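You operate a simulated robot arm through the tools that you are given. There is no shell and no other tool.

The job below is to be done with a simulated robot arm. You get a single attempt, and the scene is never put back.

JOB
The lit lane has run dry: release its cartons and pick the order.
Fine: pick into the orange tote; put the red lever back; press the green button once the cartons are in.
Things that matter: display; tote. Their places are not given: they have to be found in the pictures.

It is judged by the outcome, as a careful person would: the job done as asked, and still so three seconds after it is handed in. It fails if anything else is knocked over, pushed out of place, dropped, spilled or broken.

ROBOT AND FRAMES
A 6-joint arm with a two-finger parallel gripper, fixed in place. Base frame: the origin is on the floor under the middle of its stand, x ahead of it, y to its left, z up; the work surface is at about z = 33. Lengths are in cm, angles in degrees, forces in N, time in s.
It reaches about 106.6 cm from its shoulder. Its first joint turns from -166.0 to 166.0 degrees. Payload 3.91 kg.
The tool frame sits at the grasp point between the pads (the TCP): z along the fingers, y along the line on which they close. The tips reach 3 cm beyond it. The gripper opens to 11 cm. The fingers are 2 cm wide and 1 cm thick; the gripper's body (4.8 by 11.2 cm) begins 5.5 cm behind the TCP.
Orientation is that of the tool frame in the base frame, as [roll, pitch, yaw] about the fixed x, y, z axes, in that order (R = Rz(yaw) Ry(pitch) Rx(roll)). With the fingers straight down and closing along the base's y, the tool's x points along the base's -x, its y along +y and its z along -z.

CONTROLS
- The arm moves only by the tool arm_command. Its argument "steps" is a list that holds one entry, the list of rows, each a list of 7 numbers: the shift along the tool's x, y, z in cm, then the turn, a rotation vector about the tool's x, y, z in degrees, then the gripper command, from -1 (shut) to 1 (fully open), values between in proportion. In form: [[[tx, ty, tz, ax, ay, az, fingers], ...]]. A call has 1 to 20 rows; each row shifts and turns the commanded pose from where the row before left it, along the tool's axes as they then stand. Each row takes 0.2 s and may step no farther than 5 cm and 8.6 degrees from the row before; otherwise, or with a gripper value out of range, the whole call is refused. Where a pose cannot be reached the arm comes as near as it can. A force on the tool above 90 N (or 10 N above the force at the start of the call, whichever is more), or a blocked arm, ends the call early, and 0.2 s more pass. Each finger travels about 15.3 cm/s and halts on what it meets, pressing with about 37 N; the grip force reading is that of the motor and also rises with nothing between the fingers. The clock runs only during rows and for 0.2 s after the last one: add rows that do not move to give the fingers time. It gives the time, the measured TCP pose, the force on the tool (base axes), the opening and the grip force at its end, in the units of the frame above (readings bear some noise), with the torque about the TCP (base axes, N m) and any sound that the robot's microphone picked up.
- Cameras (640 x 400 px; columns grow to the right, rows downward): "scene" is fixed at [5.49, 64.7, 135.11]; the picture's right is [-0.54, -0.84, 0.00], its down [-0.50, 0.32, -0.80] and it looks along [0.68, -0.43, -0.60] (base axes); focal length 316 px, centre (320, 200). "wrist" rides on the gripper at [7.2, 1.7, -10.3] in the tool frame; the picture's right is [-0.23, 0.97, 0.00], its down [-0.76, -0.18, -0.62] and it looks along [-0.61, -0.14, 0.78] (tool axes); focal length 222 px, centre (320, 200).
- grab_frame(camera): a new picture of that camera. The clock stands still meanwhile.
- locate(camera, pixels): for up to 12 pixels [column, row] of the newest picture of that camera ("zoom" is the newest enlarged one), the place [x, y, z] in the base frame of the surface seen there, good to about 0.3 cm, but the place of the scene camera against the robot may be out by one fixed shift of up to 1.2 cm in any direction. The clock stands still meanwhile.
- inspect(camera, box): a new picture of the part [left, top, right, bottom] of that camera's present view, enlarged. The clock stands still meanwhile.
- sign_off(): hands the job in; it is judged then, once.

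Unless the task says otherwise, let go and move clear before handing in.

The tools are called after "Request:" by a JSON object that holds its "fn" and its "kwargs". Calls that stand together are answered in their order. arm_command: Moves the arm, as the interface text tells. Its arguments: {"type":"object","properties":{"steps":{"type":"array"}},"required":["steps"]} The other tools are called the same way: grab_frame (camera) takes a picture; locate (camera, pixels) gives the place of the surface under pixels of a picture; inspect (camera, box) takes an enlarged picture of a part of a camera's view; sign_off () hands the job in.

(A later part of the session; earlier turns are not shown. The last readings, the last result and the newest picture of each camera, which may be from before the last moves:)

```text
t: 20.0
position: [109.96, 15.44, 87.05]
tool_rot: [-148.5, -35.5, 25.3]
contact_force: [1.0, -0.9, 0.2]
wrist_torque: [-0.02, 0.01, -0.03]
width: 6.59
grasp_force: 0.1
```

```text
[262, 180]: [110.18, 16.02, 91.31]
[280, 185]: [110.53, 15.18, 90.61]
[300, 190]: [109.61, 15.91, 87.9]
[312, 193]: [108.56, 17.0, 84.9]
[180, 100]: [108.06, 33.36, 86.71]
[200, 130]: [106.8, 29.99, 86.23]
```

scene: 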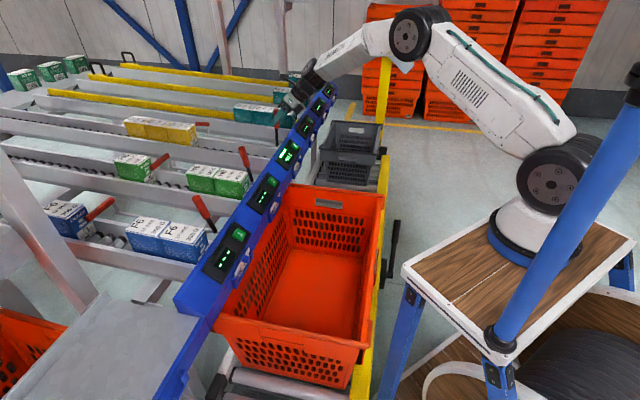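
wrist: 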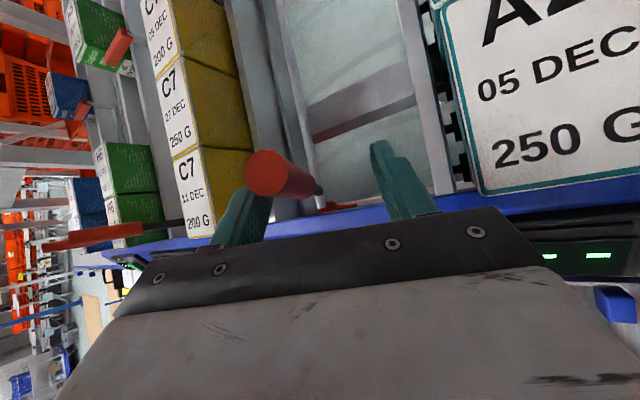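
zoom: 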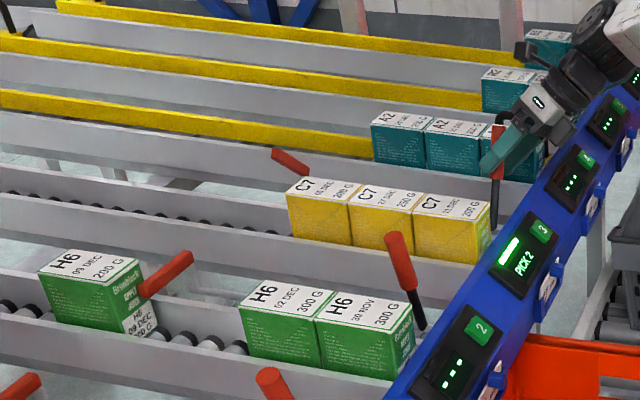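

Force is back to zero and all three C7 cartons have rolled down to the front of lane 3 (zoom (290–490, 175–265)). I'll wait a little for them to settle and check that the paddle can come down behind the third carton.

Request:
{"fn": "arm_command", "kwargs": {"steps": [[[0, 0, 0, 0, 0, 0, 0.2], [0, 0, 0, 0, 0, 0, 0.2], [0, 0, 0, 0, 0, 0, 0.2], [0, 0, 0, 0, 0, 0, 0.2], [0, 0, 0, 0, 0, 0, 0.2]]]}}

Request:
{"fn": "inspect", "kwargs": {"camera": "scene", "box": [180, 100, 300, 175]}}

Request:
{"fn": "locate", "kwargs": {"camera": "zoom", "pixels": [[130, 135], [185, 115], [120, 160], [260, 130], [240, 150], [340, 160], [370, 140], [480, 180], [450, 195], [430, 150], [110, 80], [60, 65]]}}

```text
t: 21.2
position: [109.91, 15.48, 87.15]
tool_rot: [-148.4, -35.5, 25.2]
contact_force: [-0.2, -0.7, -0.1]
wrist_torque: [-0.01, -0.03, 0.03]
width: 6.6
grasp_force: 0.1
```

```text
5.33 times, centred on (240, 138) of scene
```

zoom: 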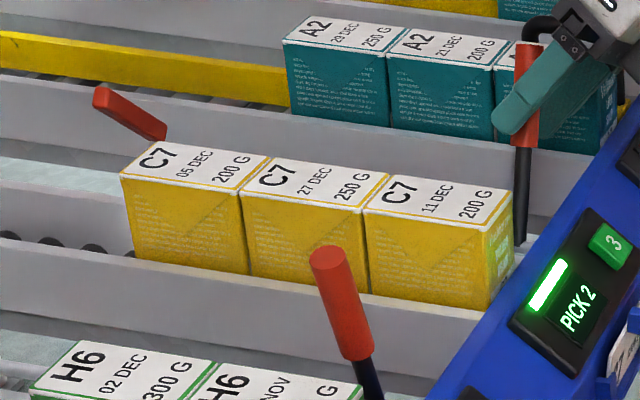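

```text
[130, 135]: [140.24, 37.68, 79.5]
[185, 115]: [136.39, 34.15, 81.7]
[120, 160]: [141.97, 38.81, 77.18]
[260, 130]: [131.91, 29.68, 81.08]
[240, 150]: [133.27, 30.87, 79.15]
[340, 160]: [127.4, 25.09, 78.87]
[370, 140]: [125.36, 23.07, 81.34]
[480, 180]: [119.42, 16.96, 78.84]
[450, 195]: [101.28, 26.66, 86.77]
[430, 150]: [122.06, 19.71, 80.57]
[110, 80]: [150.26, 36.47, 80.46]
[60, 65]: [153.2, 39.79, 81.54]
```

The cartons are at rest at the front. I'll pick better pixels on the carton tops and the paddle to check clearances.

Request:
{"fn": "locate", "kwargs": {"camera": "zoom", "pixels": [[128, 172], [168, 148], [262, 160], [242, 188], [365, 207], [388, 178], [486, 220], [508, 195], [140, 115], [105, 98], [160, 130], [430, 260]]}}

Request:
{"fn": "locate", "kwargs": {"camera": "wrist", "pixels": [[175, 155], [208, 228], [190, 235], [215, 205], [165, 65], [205, 150], [245, 150], [155, 15]]}}

```text
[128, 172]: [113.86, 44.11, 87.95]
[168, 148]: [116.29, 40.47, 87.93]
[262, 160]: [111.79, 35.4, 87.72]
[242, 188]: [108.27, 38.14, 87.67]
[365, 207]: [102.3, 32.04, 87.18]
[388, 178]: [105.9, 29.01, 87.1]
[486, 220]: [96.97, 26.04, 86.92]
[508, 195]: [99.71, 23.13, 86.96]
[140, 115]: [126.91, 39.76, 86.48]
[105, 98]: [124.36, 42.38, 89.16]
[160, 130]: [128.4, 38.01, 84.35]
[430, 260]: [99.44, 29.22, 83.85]
```

```text
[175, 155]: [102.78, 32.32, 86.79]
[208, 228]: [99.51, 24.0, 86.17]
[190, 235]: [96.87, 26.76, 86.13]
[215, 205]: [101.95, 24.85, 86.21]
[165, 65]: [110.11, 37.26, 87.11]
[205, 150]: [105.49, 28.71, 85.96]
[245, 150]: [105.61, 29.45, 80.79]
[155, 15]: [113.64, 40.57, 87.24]
```

The third carton's rear is at u≈111 and the paddle plane at u≈118, so the gate can drop about 6 cm behind it. I'll swing the lever back with the right finger along the reverse arc, a little higher so the left finger stays above the front carton's top (z≈86).

Request:
{"fn": "arm_command", "kwargs": {"steps": [[[0, -0.65, 0, 0, 0, 0, -0.05], [0, -0.65, 0, 0, 0, 0, -0.27], [-0.02, -0.89, 0.03, -2.14, 0, -1.8, -0.27], [0, -0.89, 0, -2.14, 0, -1.8, -0.27], [0.03, -0.89, -0.04, -2.14, 0, -1.8, -0.27], [0.06, -0.885, -0.07, -2.14, 0, -1.8, -0.27], [0.09, -0.88, -0.1, -2.14, 0, -1.8, -0.27], [0.115, -0.87, -0.14, -2.14, 0, -1.8, -0.27]]]}}

Request:
{"fn": "grab_frame", "kwargs": {"camera": "wrist"}}

Request:
{"fn": "inspect", "kwargs": {"camera": "scene", "box": [170, 80, 330, 180]}}

```text
t: 23.0
position: [105.65, 19.83, 89.63]
tool_rot: [-169.1, -39.5, 37.8]
contact_force: [0.4, -0.8, 0.0]
wrist_torque: [0.06, 0.0, 0.02]
width: 4.04
grasp_force: 0.1
```

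```text
taken
```

wrist: 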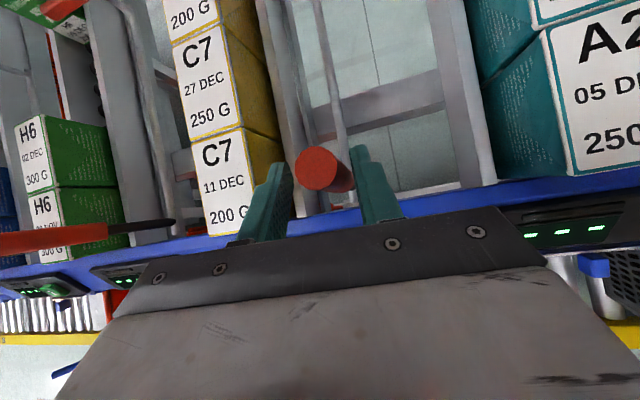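

```text
4.00 times, centred on (250, 130) of scene
```

zoom: 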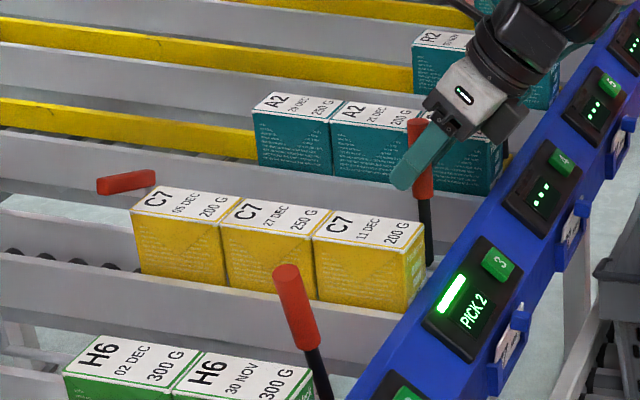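

The lever is following back (near vertical, paddle lowering behind the third carton) without force. I'll continue the last few steps toward its original lean.

Request:
{"fn": "arm_command", "kwargs": {"steps": [[[0.14, -0.86, -0.17, -2.14, 0, -1.8, -0.27], [0.17, -0.85, -0.2, -2.14, 0, -1.8, -0.27], [0.2, -0.84, -0.23, -2.14, 0, -1.8, -0.27], [0, -0.3, 0, 0, 0, 0, -0.27]]]}}

Request:
{"fn": "grab_frame", "kwargs": {"camera": "wrist"}}

Request:
{"fn": "inspect", "kwargs": {"camera": "scene", "box": [170, 80, 330, 180]}}

Request:
{"fn": "locate", "kwargs": {"camera": "wrist", "pixels": [[305, 165], [315, 172], [325, 180], [335, 185], [330, 160], [300, 175]]}}

```text
t: 24.0
position: [103.7, 21.75, 90.71]
tool_rot: [180.0, -39.9, 44.8]
contact_force: [-0.3, 0.1, 0.4]
wrist_torque: [0.02, 0.0, -0.02]
width: 4.04
grasp_force: 0.0
```

```text
taken
```

wrist: 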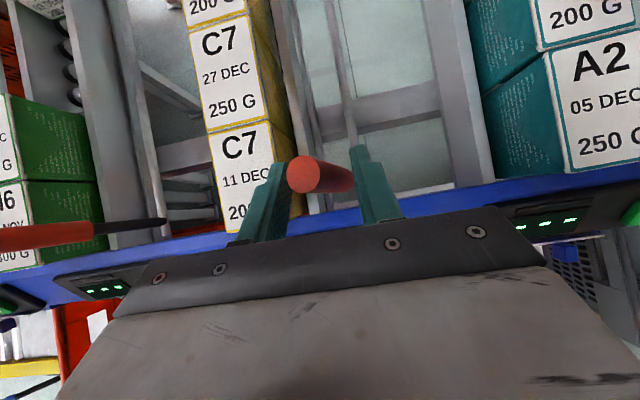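

```text
4.00 times, centred on (250, 130) of scene
```

zoom: 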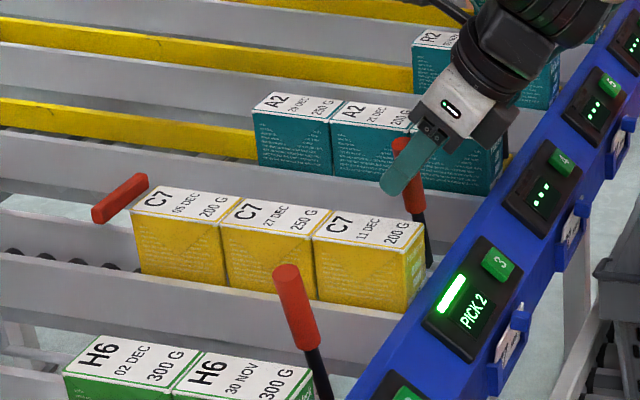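

```text
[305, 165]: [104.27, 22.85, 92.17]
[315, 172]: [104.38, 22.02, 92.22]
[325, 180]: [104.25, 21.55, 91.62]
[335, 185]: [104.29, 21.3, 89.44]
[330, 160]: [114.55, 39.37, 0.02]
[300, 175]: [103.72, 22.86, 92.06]
```

The lever is almost back at its original lean (top at b≈57.8 versus 57.2 before) with no contact force. I'll nudge a little further until it meets its stop.

Request:
{"fn": "arm_command", "kwargs": {"steps": [[[0, -0.3, 0, 0, 0, 0, -0.27], [0, -0.3, 0, 0, 0, 0, -0.27], [0, 0, 0, 0, 0, 0, -0.27]]]}}

Request:
{"fn": "grab_frame", "kwargs": {"camera": "wrist"}}

Request:
{"fn": "locate", "kwargs": {"camera": "wrist", "pixels": [[305, 165], [315, 172], [325, 180], [300, 175], [290, 170]]}}

Request:
{"fn": "inspect", "kwargs": {"camera": "scene", "box": [190, 95, 310, 170]}}

```text
t: 24.8
position: [103.1, 22.25, 90.64]
tool_rot: [-179.9, -40.0, 44.8]
contact_force: [4.1, -1.1, 1.2]
wrist_torque: [-0.06, -0.11, -0.01]
width: 4.15
grasp_force: 1.4
```

```text
taken
```

wrist: 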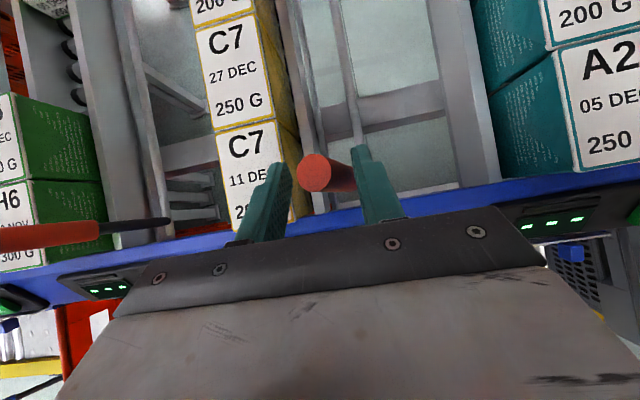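

```text
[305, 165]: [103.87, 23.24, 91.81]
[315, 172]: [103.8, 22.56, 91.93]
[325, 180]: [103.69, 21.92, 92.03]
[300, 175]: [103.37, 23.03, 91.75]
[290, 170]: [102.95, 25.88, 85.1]
```

```text
5.33 times, centred on (250, 132) of scene
```

zoom: 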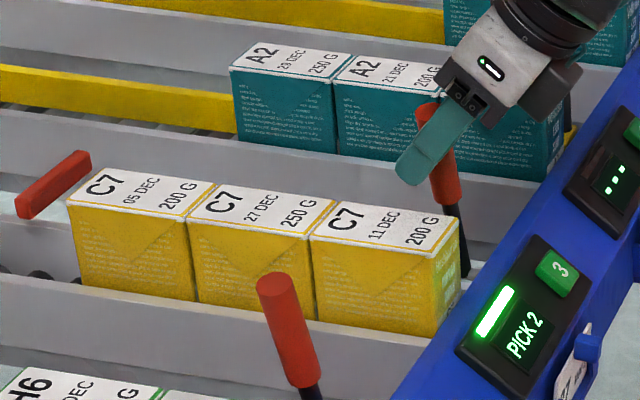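

The lever met its stop (about 4 N) with its top at (103.7, 22.6, 92), matching the original spot, and the paddle is back down behind the third carton. I'll back off a touch, lift straight up clear of the lever, and look down on the cartons.

Request:
{"fn": "arm_command", "kwargs": {"steps": [[[0, 0.4, 0, 0, 0, 0, -0.2], [0.64, 0, -0.77, 0, 0, 0, -0.2], [1.6, 0, -1.9, 0, 0, 0, -0.2], [2.25, 0, -2.68, 0, 0, 0, -0.2], [2.25, 0, -2.68, 0, 0, 0, -0.2], [0, 0, 0, 0, 0, 0, 0.45]]]}}

Request:
{"fn": "grab_frame", "kwargs": {"camera": "wrist"}}

Request:
{"fn": "inspect", "kwargs": {"camera": "scene", "box": [190, 95, 310, 170]}}

```text
t: 26.2
position: [103.45, 21.94, 101.27]
tool_rot: [180.0, -40.0, 44.8]
contact_force: [-0.7, 0.2, 0.0]
wrist_torque: [-0.01, -0.02, -0.03]
width: 7.98
grasp_force: 0.1
```

```text
taken
```

wrist: 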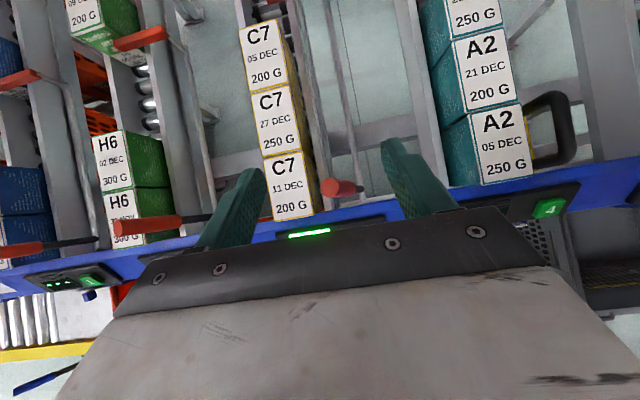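

```text
5.33 times, centred on (250, 132) of scene
```

zoom: 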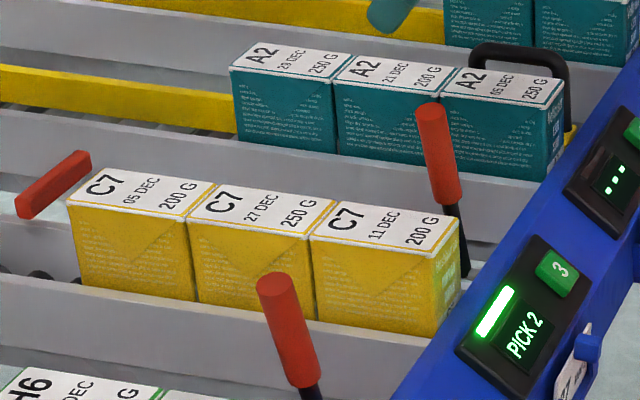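

The lever sits exactly where it began (zoom (432,110) as before) and stays put. Now I'll measure the front C7 carton (11 DEC) and the lever clearance from this view.

Request:
{"fn": "inspect", "kwargs": {"camera": "wrist", "box": [220, 0, 400, 240]}}

Request:
{"fn": "locate", "kwargs": {"camera": "wrist", "pixels": [[274, 218], [312, 211], [264, 158], [298, 150], [300, 152], [320, 205], [306, 160], [250, 92], [286, 85], [328, 187], [345, 190], [360, 188]]}}

```text
1.67 times, centred on (310, 120) of wrist
```

zoom: 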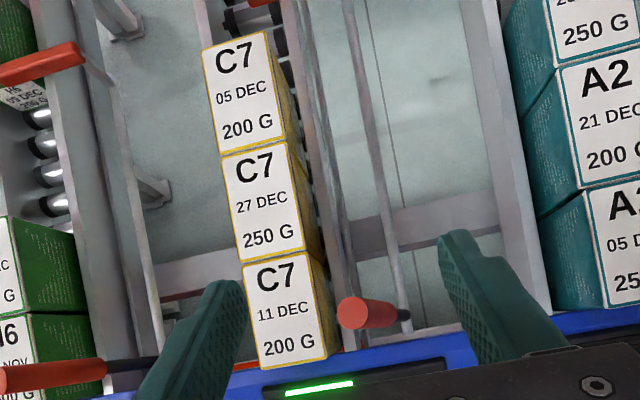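

```text
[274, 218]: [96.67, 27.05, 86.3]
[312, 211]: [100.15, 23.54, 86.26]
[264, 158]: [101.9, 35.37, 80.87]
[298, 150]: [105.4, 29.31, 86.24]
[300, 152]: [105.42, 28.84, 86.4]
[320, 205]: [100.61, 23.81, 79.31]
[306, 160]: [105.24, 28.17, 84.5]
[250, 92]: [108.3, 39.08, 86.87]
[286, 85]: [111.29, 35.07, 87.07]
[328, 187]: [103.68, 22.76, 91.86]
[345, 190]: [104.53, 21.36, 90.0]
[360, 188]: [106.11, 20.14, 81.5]
```

Carton 1 spans about b 48.9–54.4, u 87.3–95.1, top z 86.3, and the lever top is at (103.7, 22.8, 92). I'll bring the tool vertical above the rear half of the front carton, which keeps the hand clear of the lever, and check the reach.

Request:
{"fn": "arm_command", "kwargs": {"steps": [[[0, 0, 0, 0, -8, 0, 0.45], [0, 0, 0, 0, -8, 0, 0.45], [0, 0, 0, 0, -8, 0, 0.45], [0, 0, 0, 0, -8, 0, 0.45], [0, 0, 0, 0, -8, 0, 0.45], [1.55, -2.0, 0, 0, 0, 0, 0.45], [1.55, -2.0, 0, 0, 0, 0, 0.45], [1.55, -2.0, 0, 0, 0, 0, 0.45], [0, 0, 0, 0, 0, 0, 0.45]]]}}

Request:
{"fn": "grab_frame", "kwargs": {"camera": "wrist"}}

Request:
{"fn": "grab_frame", "kwargs": {"camera": "scene"}}

```text
t: 28.2
position: [101.42, 28.92, 100.92]
tool_rot: [-180.0, 0.0, 44.8]
contact_force: [-0.4, -0.2, 0.7]
wrist_torque: [0.02, -0.02, 0.0]
width: 7.97
grasp_force: 0.1
out of reach, approached as far as the arm can: row 7
```

```text
taken
```

wrist: 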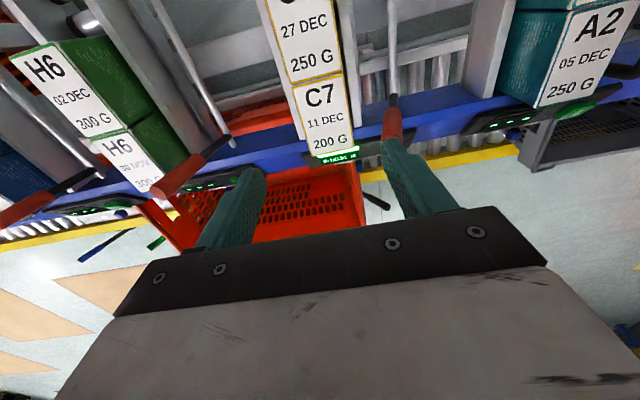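

```text
taken
```

scene: 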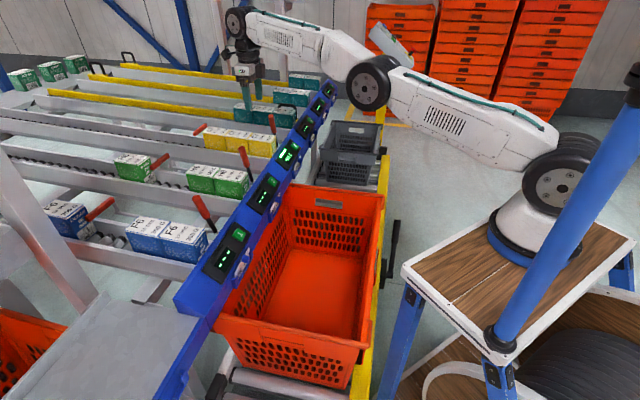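

The vertical pose topped out at u≈92.2 at this height (row 7 reported out of reach), but reach improves lower down. I'll descend part way to z≈94 with a 7.2 cm gap and check position again.

Request:
{"fn": "arm_command", "kwargs": {"steps": [[[0, 0.2, 3.5, 0, 0, 0, 0.31], [0, 0.1, 3.5, 0, 0, 0, 0.31], [0, 0, 0, 0, 0, 0, 0.31]]]}}

Request:
{"fn": "grab_frame", "kwargs": {"camera": "wrist"}}

Request:
{"fn": "inspect", "kwargs": {"camera": "scene", "box": [190, 60, 310, 170]}}

```text
t: 29.0
position: [101.96, 28.84, 94.05]
tool_rot: [-179.9, 0.1, 44.9]
contact_force: [0.6, -0.4, -0.9]
wrist_torque: [0.01, 0.03, 0.02]
width: 7.21
grasp_force: 0.0
```

```text
taken
```

wrist: 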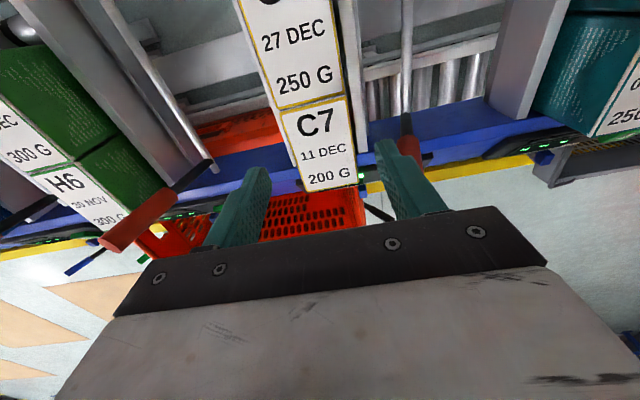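

```text
3.64 times, centred on (250, 115) of scene
```

zoom: 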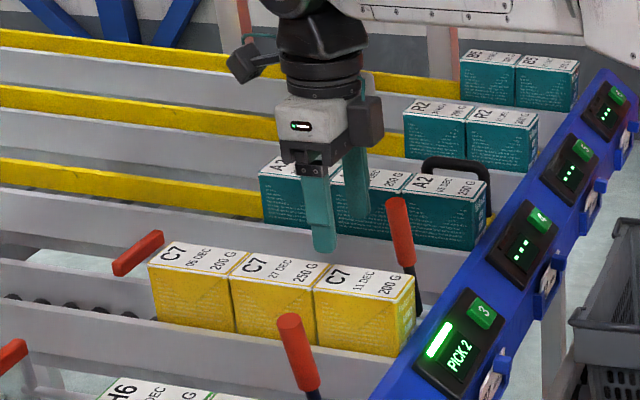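

TCP is at u≈92.5, b≈51.7, z 94, centred on the carton's width. I'll shift 1.1 cm toward its rear for lever clearance and lower the open fingers down its sides to z≈85.6.

Request:
{"fn": "arm_command", "kwargs": {"steps": [[[0.55, 0, 1.5, 0, 0, 0, 0.31], [0.55, 0, 1.5, 0, 0, 0, 0.31], [0, 0, 1.8, 0, 0, 0, 0.31], [0, 0, 1.8, 0, 0, 0, 0.31], [0, 0, 1.8, 0, 0, 0, 0.31], [0, 0, 0, 0, 0, 0, 0.31]]]}}

Request:
{"fn": "grab_frame", "kwargs": {"camera": "wrist"}}

Request:
{"fn": "inspect", "kwargs": {"camera": "scene", "box": [190, 60, 310, 170]}}

```text
t: 30.4
position: [102.89, 29.73, 85.48]
tool_rot: [-180.0, 0.1, 44.8]
contact_force: [1.2, 0.4, 0.6]
wrist_torque: [0.0, -0.02, -0.01]
width: 7.22
grasp_force: 0.1
```

```text
taken
```

wrist: 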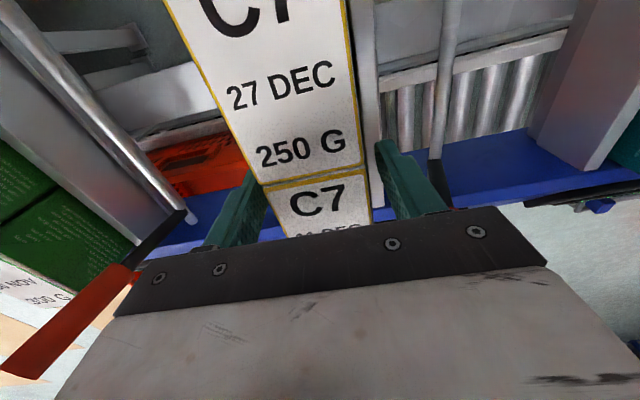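

```text
3.64 times, centred on (250, 115) of scene
```

zoom: 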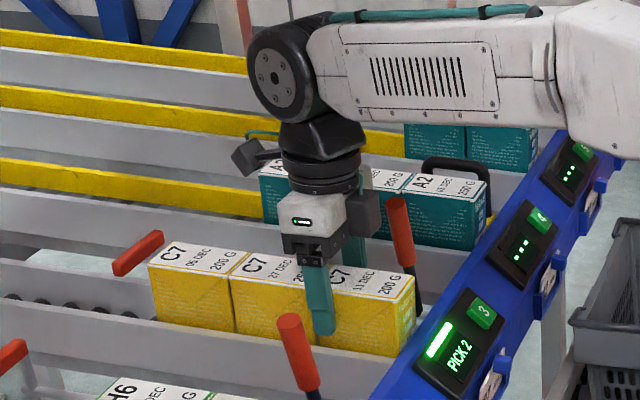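

The fingers flank the carton; I need to be sure they sit only on the 11 DEC carton, so I'll locate the seam between the two cartons (wrist about (265,185)–(365,166)) and its edges.

Request:
{"fn": "locate", "kwargs": {"camera": "wrist", "pixels": [[270, 186], [300, 180], [330, 175], [360, 168], [270, 180], [330, 168], [365, 190], [272, 200], [375, 185], [262, 190], [400, 55], [438, 190]]}}

Request:
{"fn": "inspect", "kwargs": {"camera": "wrist", "box": [220, 120, 460, 250]}}

Request:
{"fn": "inspect", "kwargs": {"camera": "scene", "box": [240, 110, 320, 160]}}

```text
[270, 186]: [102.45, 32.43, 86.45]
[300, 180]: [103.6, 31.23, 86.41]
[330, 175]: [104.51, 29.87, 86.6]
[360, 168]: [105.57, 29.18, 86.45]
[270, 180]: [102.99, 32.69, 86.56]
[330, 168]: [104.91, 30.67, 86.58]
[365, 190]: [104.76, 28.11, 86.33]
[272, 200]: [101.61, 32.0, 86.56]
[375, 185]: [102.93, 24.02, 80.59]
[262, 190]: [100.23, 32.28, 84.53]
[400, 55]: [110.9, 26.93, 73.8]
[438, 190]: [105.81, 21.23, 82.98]
```

```text
2.67 times, centred on (340, 185) of wrist
```

zoom: 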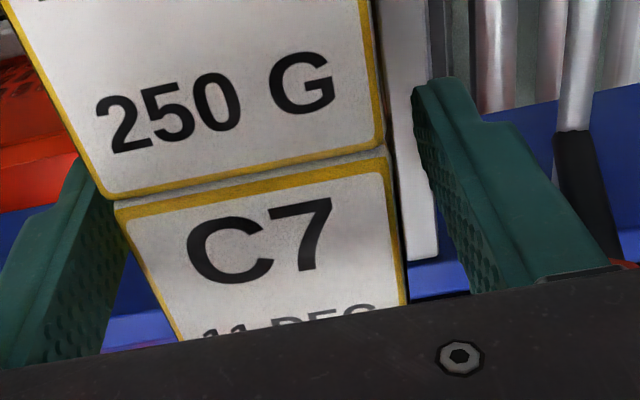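

```text
8.00 times, centred on (280, 135) of scene
```

zoom: 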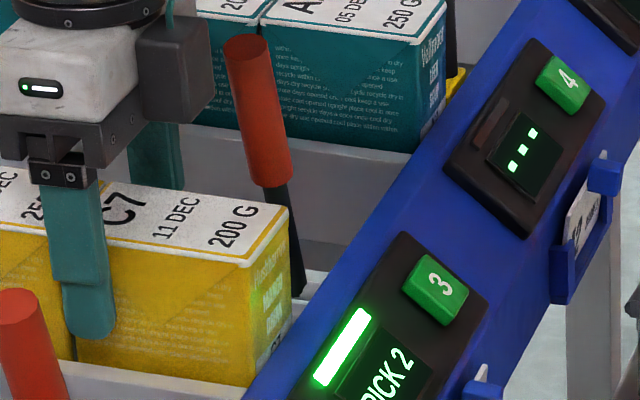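

The seam is at u≈95.2 and my fingers end at about 94.8, so I'll ease back 0.4 cm to grip only the 11 DEC carton, then close.

Request:
{"fn": "arm_command", "kwargs": {"steps": [[[-0.4, 0, 0, 0, 0, 0, 0.31], [0, 0, 0, 0, 0, 0, 0.31], [0, 0, 0, 0, 0, 0, -0.3], [0, 0, 0, 0, 0, 0, -0.3], [0, 0, 0, 0, 0, 0, -0.3]]]}}

Request:
{"fn": "inspect", "kwargs": {"camera": "scene", "box": [240, 110, 320, 160]}}

Request:
{"fn": "grab_frame", "kwargs": {"camera": "wrist"}}

```text
t: 31.6
position: [102.47, 29.33, 85.56]
tool_rot: [-180.0, 0.0, 44.9]
contact_force: [1.8, 0.5, 0.0]
wrist_torque: [0.07, -0.15, 0.08]
width: 5.48
grasp_force: 37.3
```

```text
8.00 times, centred on (280, 135) of scene
```

zoom: 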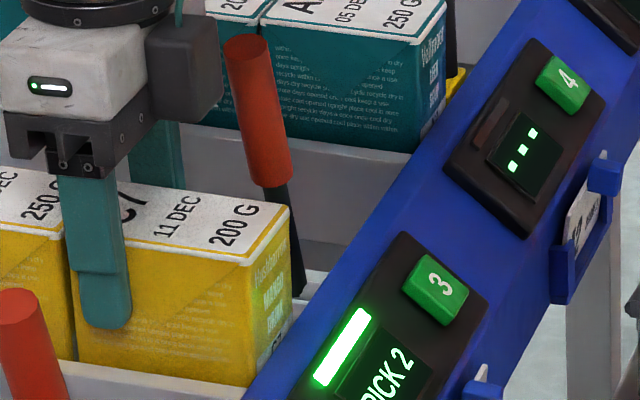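

```text
taken
```

wrist: 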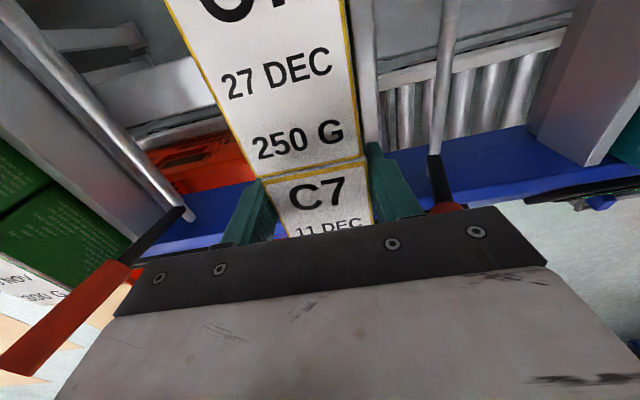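

Carton 1 is gripped (width 5.48 cm, 37 N) with the finger wholly on it. I'll lift it straight up gently, then check that only this carton came along.

Request:
{"fn": "arm_command", "kwargs": {"steps": [[[0, 0, -0.8, 0, 0, 0, -0.3], [0, 0, -1.2, 0, 0, 0, -0.3], [0, 0, -1.5, 0, 0, 0, -0.3], [0, 0, -2, 0, 0, 0, -0.3], [0, 0, -2.5, 0, 0, 0, -0.3], [0, 0, -2.5, 0, 0, 0, -0.3], [0, 0, -2.5, 0, 0, 0, -0.3], [0, 0, 0, 0, 0, 0, -0.3]]]}}

Request:
{"fn": "inspect", "kwargs": {"camera": "scene", "box": [170, 50, 330, 170]}}

Request:
{"fn": "grab_frame", "kwargs": {"camera": "wrist"}}

```text
t: 33.4
position: [101.74, 29.01, 98.19]
tool_rot: [180.0, 0.0, 44.8]
contact_force: [0.5, -0.1, -2.7]
wrist_torque: [0.01, -0.04, -0.04]
width: 5.45
grasp_force: 36.8
out of reach, approached as far as the arm can: row 7
```

```text
3.33 times, centred on (250, 110) of scene
```

zoom: 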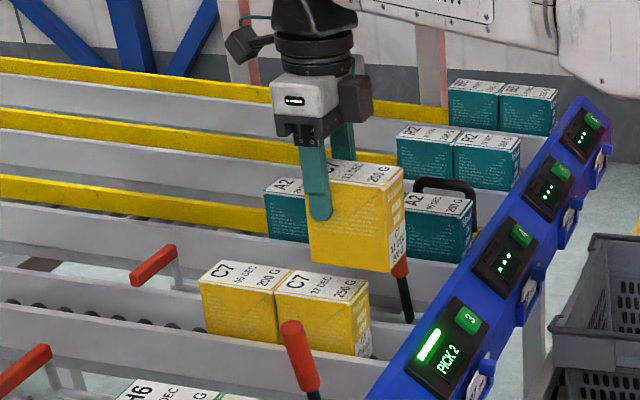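

```text
taken
```

wrist: 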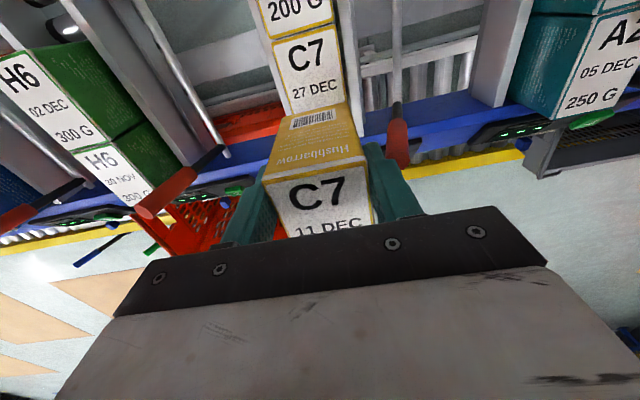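

Carton 1 is up cleanly (load about 2.7 N) and the other two are rolling forward to the front. Next I'll map the tote's rim and floor with the scene camera.

Request:
{"fn": "grab_frame", "kwargs": {"camera": "scene"}}

Request:
{"fn": "locate", "kwargs": {"camera": "scene", "pixels": [[384, 196], [370, 340], [356, 370], [300, 345], [290, 186], [240, 330], [218, 322], [286, 240], [345, 250], [340, 320], [260, 320], [300, 260]]}}

Request:
{"fn": "inspect", "kwargs": {"camera": "scene", "box": [200, 170, 400, 395]}}

```text
taken
```

scene: 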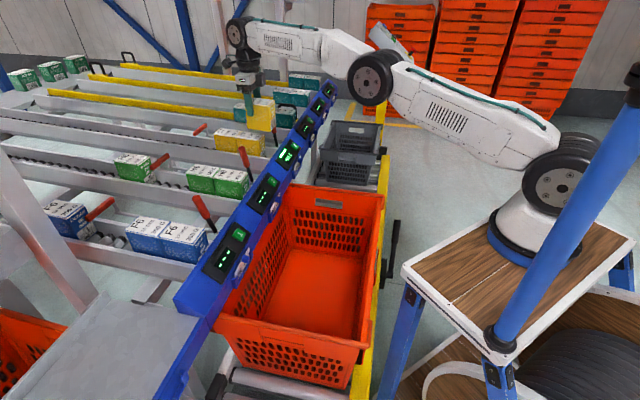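

```text
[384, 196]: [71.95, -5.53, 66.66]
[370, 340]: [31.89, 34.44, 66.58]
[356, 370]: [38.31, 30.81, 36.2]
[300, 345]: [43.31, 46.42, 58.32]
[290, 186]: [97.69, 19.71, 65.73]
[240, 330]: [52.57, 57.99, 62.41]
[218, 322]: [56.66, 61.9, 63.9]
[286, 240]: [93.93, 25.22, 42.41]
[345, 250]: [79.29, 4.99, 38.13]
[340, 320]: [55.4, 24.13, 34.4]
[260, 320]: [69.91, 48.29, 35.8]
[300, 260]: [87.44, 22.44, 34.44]
```

```text
1.78 times, centred on (300, 282) of scene
```

zoom: 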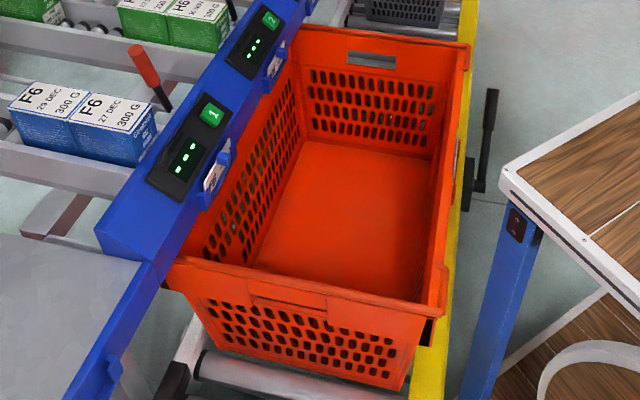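

The tote's rim spans roughly u 47–84, b −3 to 55 at z≈66, its floor is at z≈34.4, with the beam overhanging u>78. I'll carry the carton straight back over the beam to u≈62 and then along to b≈30, above the middle of the tote.

Request:
{"fn": "arm_command", "kwargs": {"steps": [[[-3.05, 0, 0, 0, 0, 0, -0.3], [-3.05, 0, 0, 0, 0, 0, -0.3], [-3.05, 0, 0, 0, 0, 0, -0.3], [-3.05, 0, 0, 0, 0, 0, -0.3], [-3.05, 0, 0, 0, 0, 0, -0.3], [-3.05, 0, 0, 0, 0, 0, -0.3], [-3.05, 0, 0, 0, 0, 0, -0.3], [-3.05, 0, 0, 0, 0, 0, -0.3], [-3.05, 0, 0, 0, 0, 0, -0.3], [-3.05, 0, 0, 0, 0, 0, -0.3], [0, -3.06, 0, 0, 0, 0, -0.3], [0, -3.06, 0, 0, 0, 0, -0.3], [0, -3.06, 0, 0, 0, 0, -0.3], [0, -3.06, 0, 0, 0, 0, -0.3], [0, -3.06, 0, 0, 0, 0, -0.3], [0, -3.06, 0, 0, 0, 0, -0.3], [0, -3.06, 0, 0, 0, 0, -0.3], [0, 0, 0, 0, 0, 0, -0.3]]]}}

Request:
{"fn": "grab_frame", "kwargs": {"camera": "scene"}}

Request:
{"fn": "grab_frame", "kwargs": {"camera": "wrist"}}

```text
t: 37.2
position: [64.9, 22.86, 98.07]
tool_rot: [-180.0, 0.0, 44.9]
contact_force: [-0.6, -0.8, -3.0]
wrist_torque: [0.03, 0.02, 0.02]
width: 5.46
grasp_force: 37.1
```

```text
taken
```

scene: 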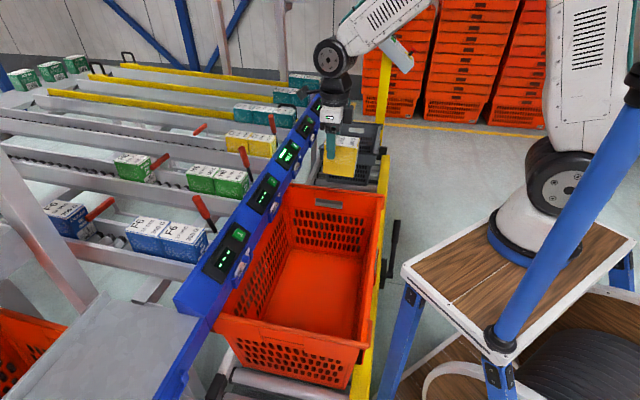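

```text
taken
```

wrist: 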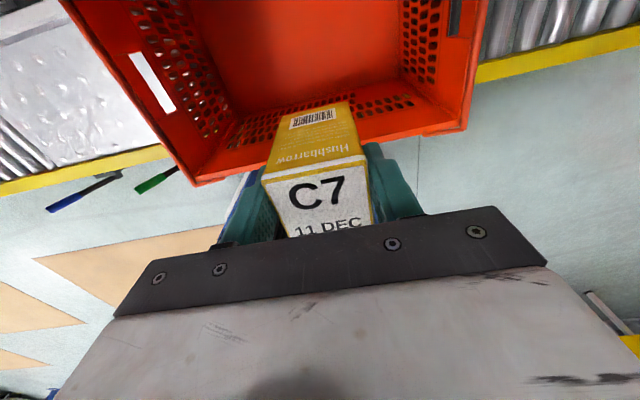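

Carton 1 hangs over the tote at TCP (64.9, 22.9, 98), well inside its opening. I'll lower in stages, first to z≈62, and check clearances.

Request:
{"fn": "arm_command", "kwargs": {"steps": [[[0, 0, 3.6, 0, 0, 0, -0.3], [0, 0, 3.6, 0, 0, 0, -0.3], [0, 0, 3.6, 0, 0, 0, -0.3], [0, 0, 3.6, 0, 0, 0, -0.3], [0, 0, 3.6, 0, 0, 0, -0.3], [0, 0, 3.6, 0, 0, 0, -0.3], [0, 0, 3.6, 0, 0, 0, -0.3], [0, 0, 3.6, 0, 0, 0, -0.3], [0, 0, 3.6, 0, 0, 0, -0.3], [0, 0, 3.6, 0, 0, 0, -0.3], [0, 0, 0, 0, 0, 0, -0.3]]]}}

Request:
{"fn": "grab_frame", "kwargs": {"camera": "scene"}}

Request:
{"fn": "grab_frame", "kwargs": {"camera": "wrist"}}

```text
t: 39.6
position: [64.92, 22.89, 62.27]
tool_rot: [180.0, 0.0, 44.8]
contact_force: [-0.4, 0.1, -3.1]
wrist_torque: [0.06, -0.04, -0.01]
width: 5.48
grasp_force: 36.7
```

```text
taken
```

scene: 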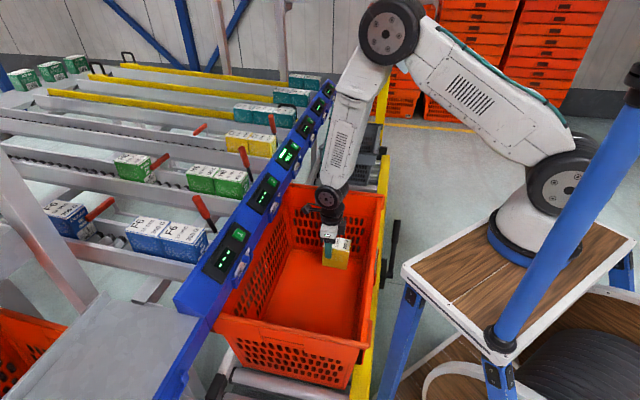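

```text
taken
```

wrist: 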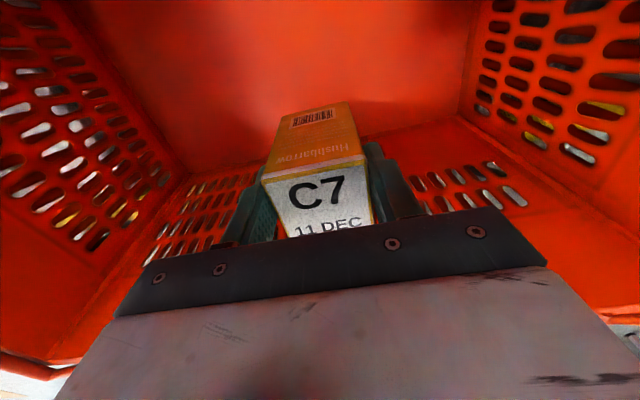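

The hand is descending freely inside the tote with walls well clear. I'll measure the tote floor from the wrist camera and the carton's bottom edge before the last stretch.

Request:
{"fn": "locate", "kwargs": {"camera": "wrist", "pixels": [[250, 60], [350, 60], [200, 120], [430, 90], [300, 107], [345, 103], [180, 60], [300, 20], [220, 150], [320, 175]]}}

```text
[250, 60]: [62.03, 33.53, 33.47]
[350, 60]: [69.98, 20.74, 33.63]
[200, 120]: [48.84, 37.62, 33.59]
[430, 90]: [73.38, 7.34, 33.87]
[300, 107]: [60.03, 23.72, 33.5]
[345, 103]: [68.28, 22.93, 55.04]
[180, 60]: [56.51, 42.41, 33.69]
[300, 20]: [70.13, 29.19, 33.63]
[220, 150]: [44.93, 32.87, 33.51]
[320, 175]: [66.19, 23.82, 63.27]
```

The tote floor is at z≈33.6 and the carton's bottom is about 7.5–8 cm below the TCP, so it should touch near TCP z≈41.5. I'll lower to about 43, then creep down watching the force.

Request:
{"fn": "arm_command", "kwargs": {"steps": [[[0, 0, 3.6, 0, 0, 0, -0.3], [0, 0, 3.6, 0, 0, 0, -0.3], [0, 0, 3.6, 0, 0, 0, -0.3], [0, 0, 3.6, 0, 0, 0, -0.3], [0, 0, 3, 0, 0, 0, -0.3], [0, 0, 1.2, 0, 0, 0, -0.3], [0, 0, 0, 0, 0, 0, -0.3]]]}}

Request:
{"fn": "grab_frame", "kwargs": {"camera": "scene"}}

Request:
{"fn": "grab_frame", "kwargs": {"camera": "wrist"}}

```text
t: 41.2
position: [64.95, 22.87, 43.77]
tool_rot: [179.9, 0.0, 44.8]
contact_force: [0.4, 0.1, -2.0]
wrist_torque: [0.03, -0.04, 0.0]
width: 5.45
grasp_force: 37.1
```

```text
taken
```

scene: 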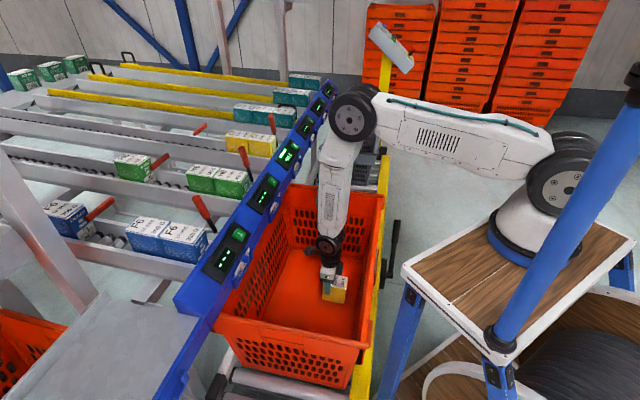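

```text
taken
```

wrist: 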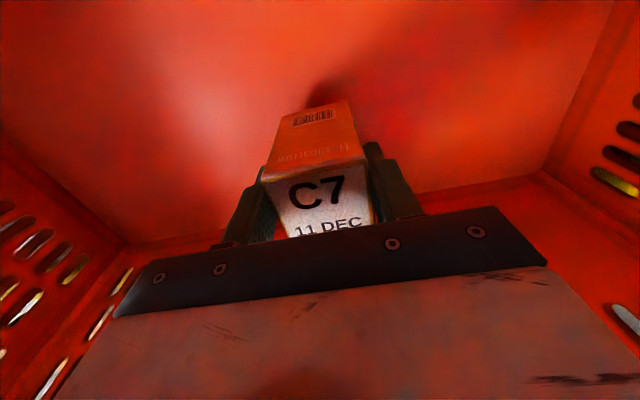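

No contact yet at z 43.8. The elbow has come low near the beam, so I'll check its clearance before creeping down further.

Request:
{"fn": "locate", "kwargs": {"camera": "scene", "pixels": [[350, 115], [335, 110], [330, 140], [325, 165], [320, 195], [318, 215], [328, 245], [345, 200], [310, 140], [316, 110], [300, 215], [323, 180]]}}

Request:
{"fn": "inspect", "kwargs": {"camera": "scene", "box": [240, 80, 400, 310]}}

```text
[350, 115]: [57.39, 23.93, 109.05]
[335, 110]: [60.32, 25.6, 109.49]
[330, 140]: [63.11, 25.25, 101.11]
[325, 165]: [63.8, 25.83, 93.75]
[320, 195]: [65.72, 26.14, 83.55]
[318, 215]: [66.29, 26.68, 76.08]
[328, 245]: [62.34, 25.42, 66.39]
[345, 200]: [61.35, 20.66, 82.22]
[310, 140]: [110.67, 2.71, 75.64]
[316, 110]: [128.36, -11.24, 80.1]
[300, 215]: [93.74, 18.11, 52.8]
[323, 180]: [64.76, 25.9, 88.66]
```

```text
1.74 times, centred on (320, 195) of scene
```

zoom: 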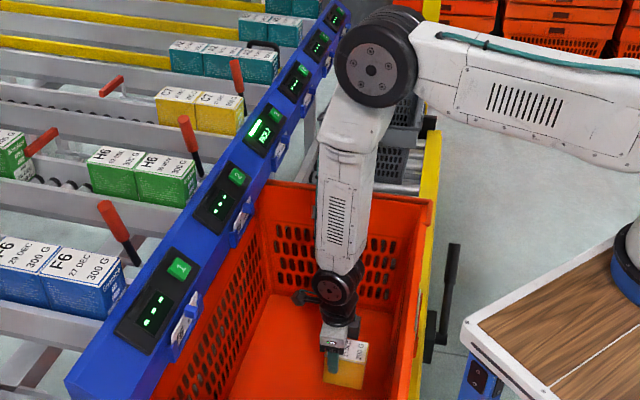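

The forearm stands almost vertical at about (64, 26), roughly 14 cm clear of the beam. I'll creep down the last couple of centimetres.

Request:
{"fn": "arm_command", "kwargs": {"steps": [[[0, 0, 0.5, 0, 0, 0, -0.3], [0, 0, 0.5, 0, 0, 0, -0.3], [0, 0, 0.4, 0, 0, 0, -0.3], [0, 0, 0.3, 0, 0, 0, -0.3], [0, 0, 0, 0, 0, 0, -0.3]]]}}

```text
t: 42.4
position: [64.87, 22.88, 42.11]
tool_rot: [-179.9, -0.1, 44.8]
contact_force: [-0.3, -0.9, -2.6]
wrist_torque: [0.04, 0.0, -0.02]
width: 5.46
grasp_force: 37.0
```

The load still reads −2.6 N, so the carton isn't on the floor yet at z 42.1. I'll continue in small steps.

Request:
{"fn": "arm_command", "kwargs": {"steps": [[[0, 0, 0.3, 0, 0, 0, -0.3], [0, 0, 0.3, 0, 0, 0, -0.3], [0, 0, 0, 0, 0, 0, -0.3]]]}}

Request:
{"fn": "inspect", "kwargs": {"camera": "scene", "box": [300, 240, 380, 320]}}

```text
t: 43.2
position: [64.98, 22.86, 41.59]
tool_rot: [180.0, -0.1, 44.8]
contact_force: [0.5, 0.7, 21.3]
wrist_torque: [-0.44, 0.44, -0.01]
width: 5.45
grasp_force: 36.9
```

```text
5.00 times, centred on (340, 280) of scene
```

zoom: 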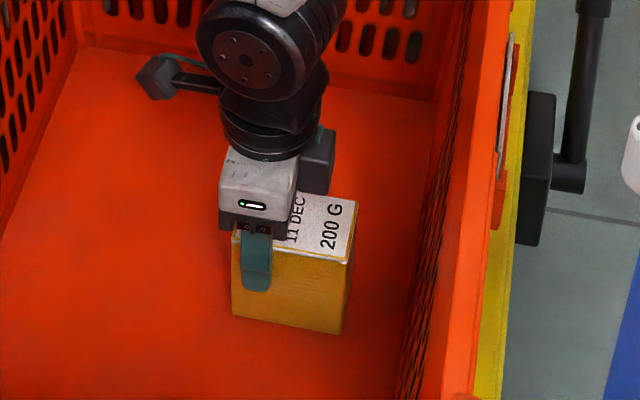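

The force jumped to +21 N, so the carton is resting on the tote floor. I'll ease up a hair, open the fingers, and rise straight out.

Request:
{"fn": "arm_command", "kwargs": {"steps": [[[0, 0, -0.15, 0, 0, 0, -0.3], [0, 0, 0, 0, 0, 0, 0.35], [0, 0, 0, 0, 0, 0, 0.35], [0, 0, -1.0, 0, 0, 0, 0.35], [0, 0, -3, 0, 0, 0, 0.35], [0, 0, -3, 0, 0, 0, 0.35], [0, 0, 0, 0, 0, 0, 0.35]]]}}

Request:
{"fn": "grab_frame", "kwargs": {"camera": "wrist"}}

Request:
{"fn": "inspect", "kwargs": {"camera": "scene", "box": [300, 240, 380, 320]}}

```text
t: 44.8
position: [65.16, 22.75, 48.46]
tool_rot: [180.0, 0.0, 44.9]
contact_force: [-0.1, -0.4, 0.9]
wrist_torque: [0.01, -0.02, 0.0]
width: 7.44
grasp_force: 0.1
```

```text
taken
```

wrist: 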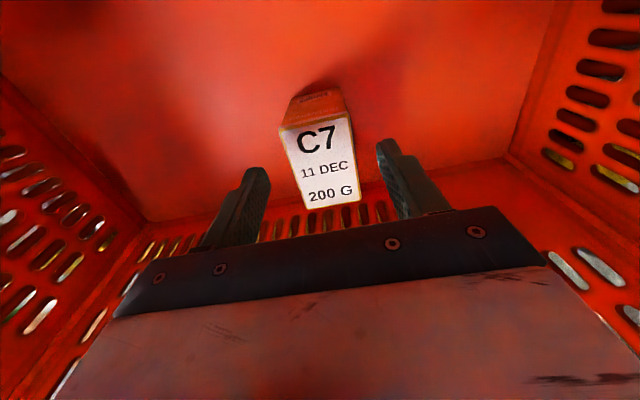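

```text
5.00 times, centred on (340, 280) of scene
```

zoom: 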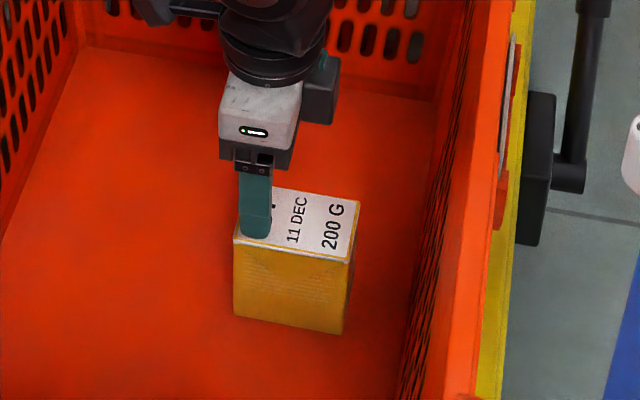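

The 11 DEC carton stands upright and alone in the tote. I'll rise out and go back above lane 3 for the next one.

Request:
{"fn": "arm_command", "kwargs": {"steps": [[[0, 0, -4, 0, 0, 0, 0.35], [0, 0, -4.2, 0, 0, 0, 0.35], [0, 0, -4.2, 0, 0, 0, 0.35], [0, 0, -4.2, 0, 0, 0, 0.35], [0, 0, -4.2, 0, 0, 0, 0.35], [0, 0, -4.2, 0, 0, 0, 0.35], [0, 0, -4.2, 0, 0, 0, 0.35], [0, 0, -4.2, 0, 0, 0, 0.35], [0, 0, -4.2, 0, 0, 0, 0.35], [0, 0, -4.2, 0, 0, 0, 0.35], [0, 0, -4.2, 0, 0, 0, 0.35], [0, 0, -4.2, 0, 0, 0, 0.35], [0, 4.4, 0, 0, 0, 0, 0.35], [0, 4.4, 0, 0, 0, 0, 0.35], [0, 4.4, 0, 0, 0, 0, 0.35], [0, 4.4, 0, 0, 0, 0, 0.35], [0, 4.4, 0, 0, 0, 0, 0.35], [0, 0, 0, 0, 0, 0, 0.35]]]}}

Request:
{"fn": "arm_command", "kwargs": {"steps": [[[4.1, 0, 0, 0, 0, 0, 0.35], [4.1, 0, 0, 0, 0, 0, 0.35], [4.1, 0, 0, 0, 0, 0, 0.35], [4.1, 0, 0, 0, 0, 0, 0.35], [4.1, 0, 0, 0, 0, 0, 0.35], [4.1, 0, 0, 0, 0, 0, 0.35], [0, 0, 0, 0, 0, 0, 0.35]]]}}

Request:
{"fn": "grab_frame", "kwargs": {"camera": "wrist"}}

Request:
{"fn": "grab_frame", "kwargs": {"camera": "scene"}}

```text
t: 48.6
position: [80.3, 7.38, 98.98]
tool_rot: [-180.0, 0.0, 44.9]
contact_force: [0.2, -0.4, 1.6]
wrist_torque: [0.0, 0.01, 0.03]
width: 7.42
grasp_force: 0.0
```

```text
t: 50.2
position: [97.75, 24.66, 98.8]
tool_rot: [179.9, 0.0, 44.8]
contact_force: [0.4, 0.5, -0.4]
wrist_torque: [0.01, -0.01, 0.01]
width: 7.44
grasp_force: 0.1
```

```text
taken
```

wrist: 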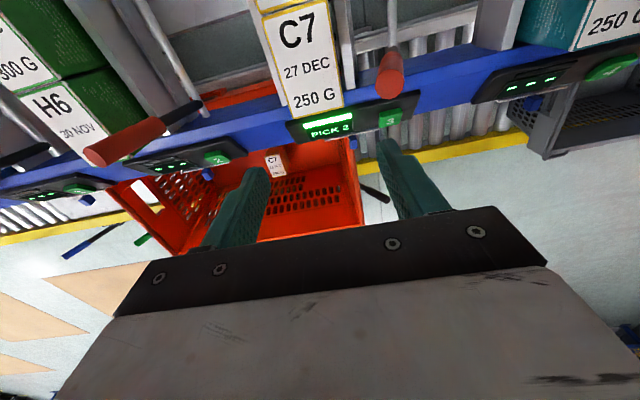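

```text
taken
```

scene: 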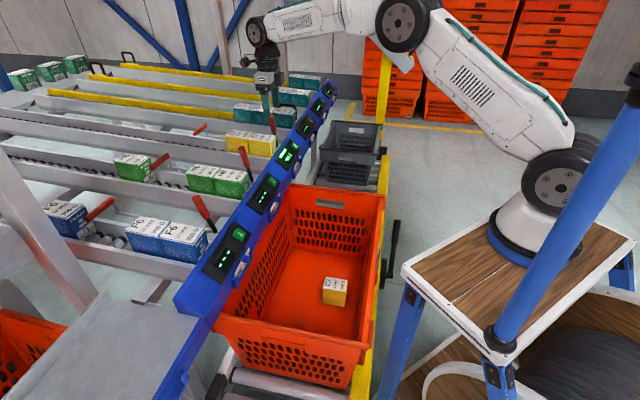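

The 27 DEC carton is now at the front of lane 3 (wrist (305,60)–(320,110)), and display 3 still reads "PICK 2". I'll measure its position.

Request:
{"fn": "locate", "kwargs": {"camera": "wrist", "pixels": [[293, 115], [342, 106], [265, 20], [328, 8], [262, 10], [326, 2], [300, 60], [395, 60], [400, 85], [345, 100], [320, 90]]}}

Request:
{"fn": "inspect", "kwargs": {"camera": "wrist", "box": [220, 0, 440, 140]}}

Request:
{"fn": "inspect", "kwargs": {"camera": "scene", "box": [190, 95, 310, 170]}}

```text
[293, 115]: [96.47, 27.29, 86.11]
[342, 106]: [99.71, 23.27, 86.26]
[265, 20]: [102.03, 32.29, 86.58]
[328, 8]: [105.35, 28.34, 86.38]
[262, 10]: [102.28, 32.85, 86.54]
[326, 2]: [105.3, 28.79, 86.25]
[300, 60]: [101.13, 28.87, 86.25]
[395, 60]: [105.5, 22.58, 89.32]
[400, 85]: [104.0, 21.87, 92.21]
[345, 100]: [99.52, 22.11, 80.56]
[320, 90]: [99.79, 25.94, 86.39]
```

```text
2.86 times, centred on (330, 70) of wrist
```

zoom: 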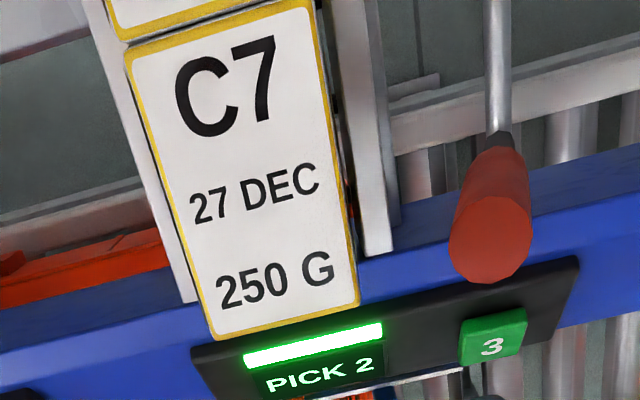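

```text
5.33 times, centred on (250, 132) of scene
```

zoom: 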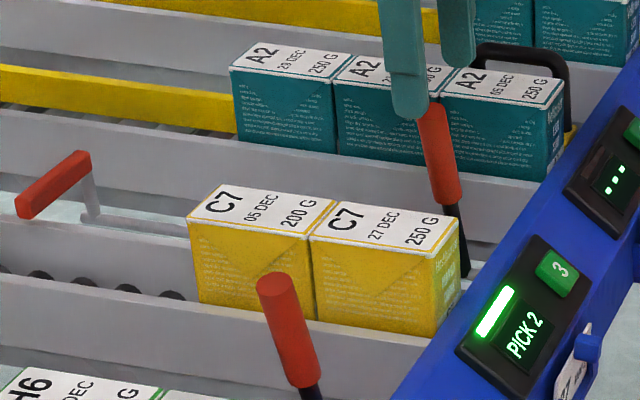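

The new front carton sits exactly where the first did (seam at u≈95.3, centre b≈51.6). I'll repeat the same approach to TCP u≈93.2, z≈85.5.

Request:
{"fn": "arm_command", "kwargs": {"steps": [[[2.7, 0, 0.5, 0, 0, 0, 0.31], [2.7, 0, 1.0, 0, 0, 0, 0.31], [0, 0, 2.0, 0, 0, 0, 0.31], [0.4, 0, 1.5, 0, 0, 0, 0.31], [0.4, 0, 1.5, 0, 0, 0, 0.31], [0.45, 0, 1.5, 0, 0, 0, 0.31], [0, 0, 0, 0, 0, 0, 0.31]]]}}

Request:
{"fn": "grab_frame", "kwargs": {"camera": "wrist"}}

Request:
{"fn": "inspect", "kwargs": {"camera": "scene", "box": [220, 80, 320, 160]}}

```text
t: 51.8
position: [102.59, 29.16, 90.73]
tool_rot: [-179.9, 0.0, 44.8]
contact_force: [1.2, -0.6, 0.9]
wrist_torque: [0.02, 0.02, 0.0]
width: 7.19
grasp_force: 0.0
```

```text
taken
```

wrist: 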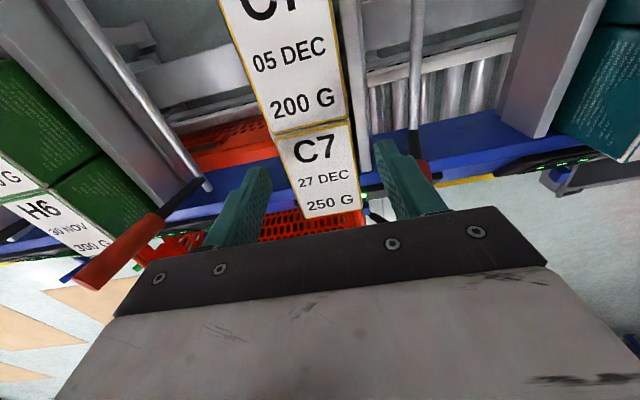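

```text
5.00 times, centred on (270, 120) of scene
```

zoom: 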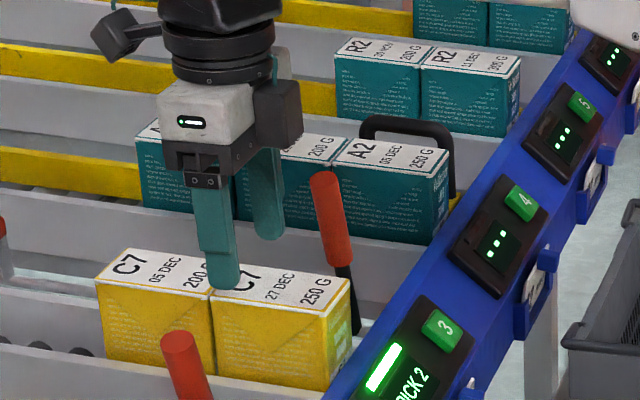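

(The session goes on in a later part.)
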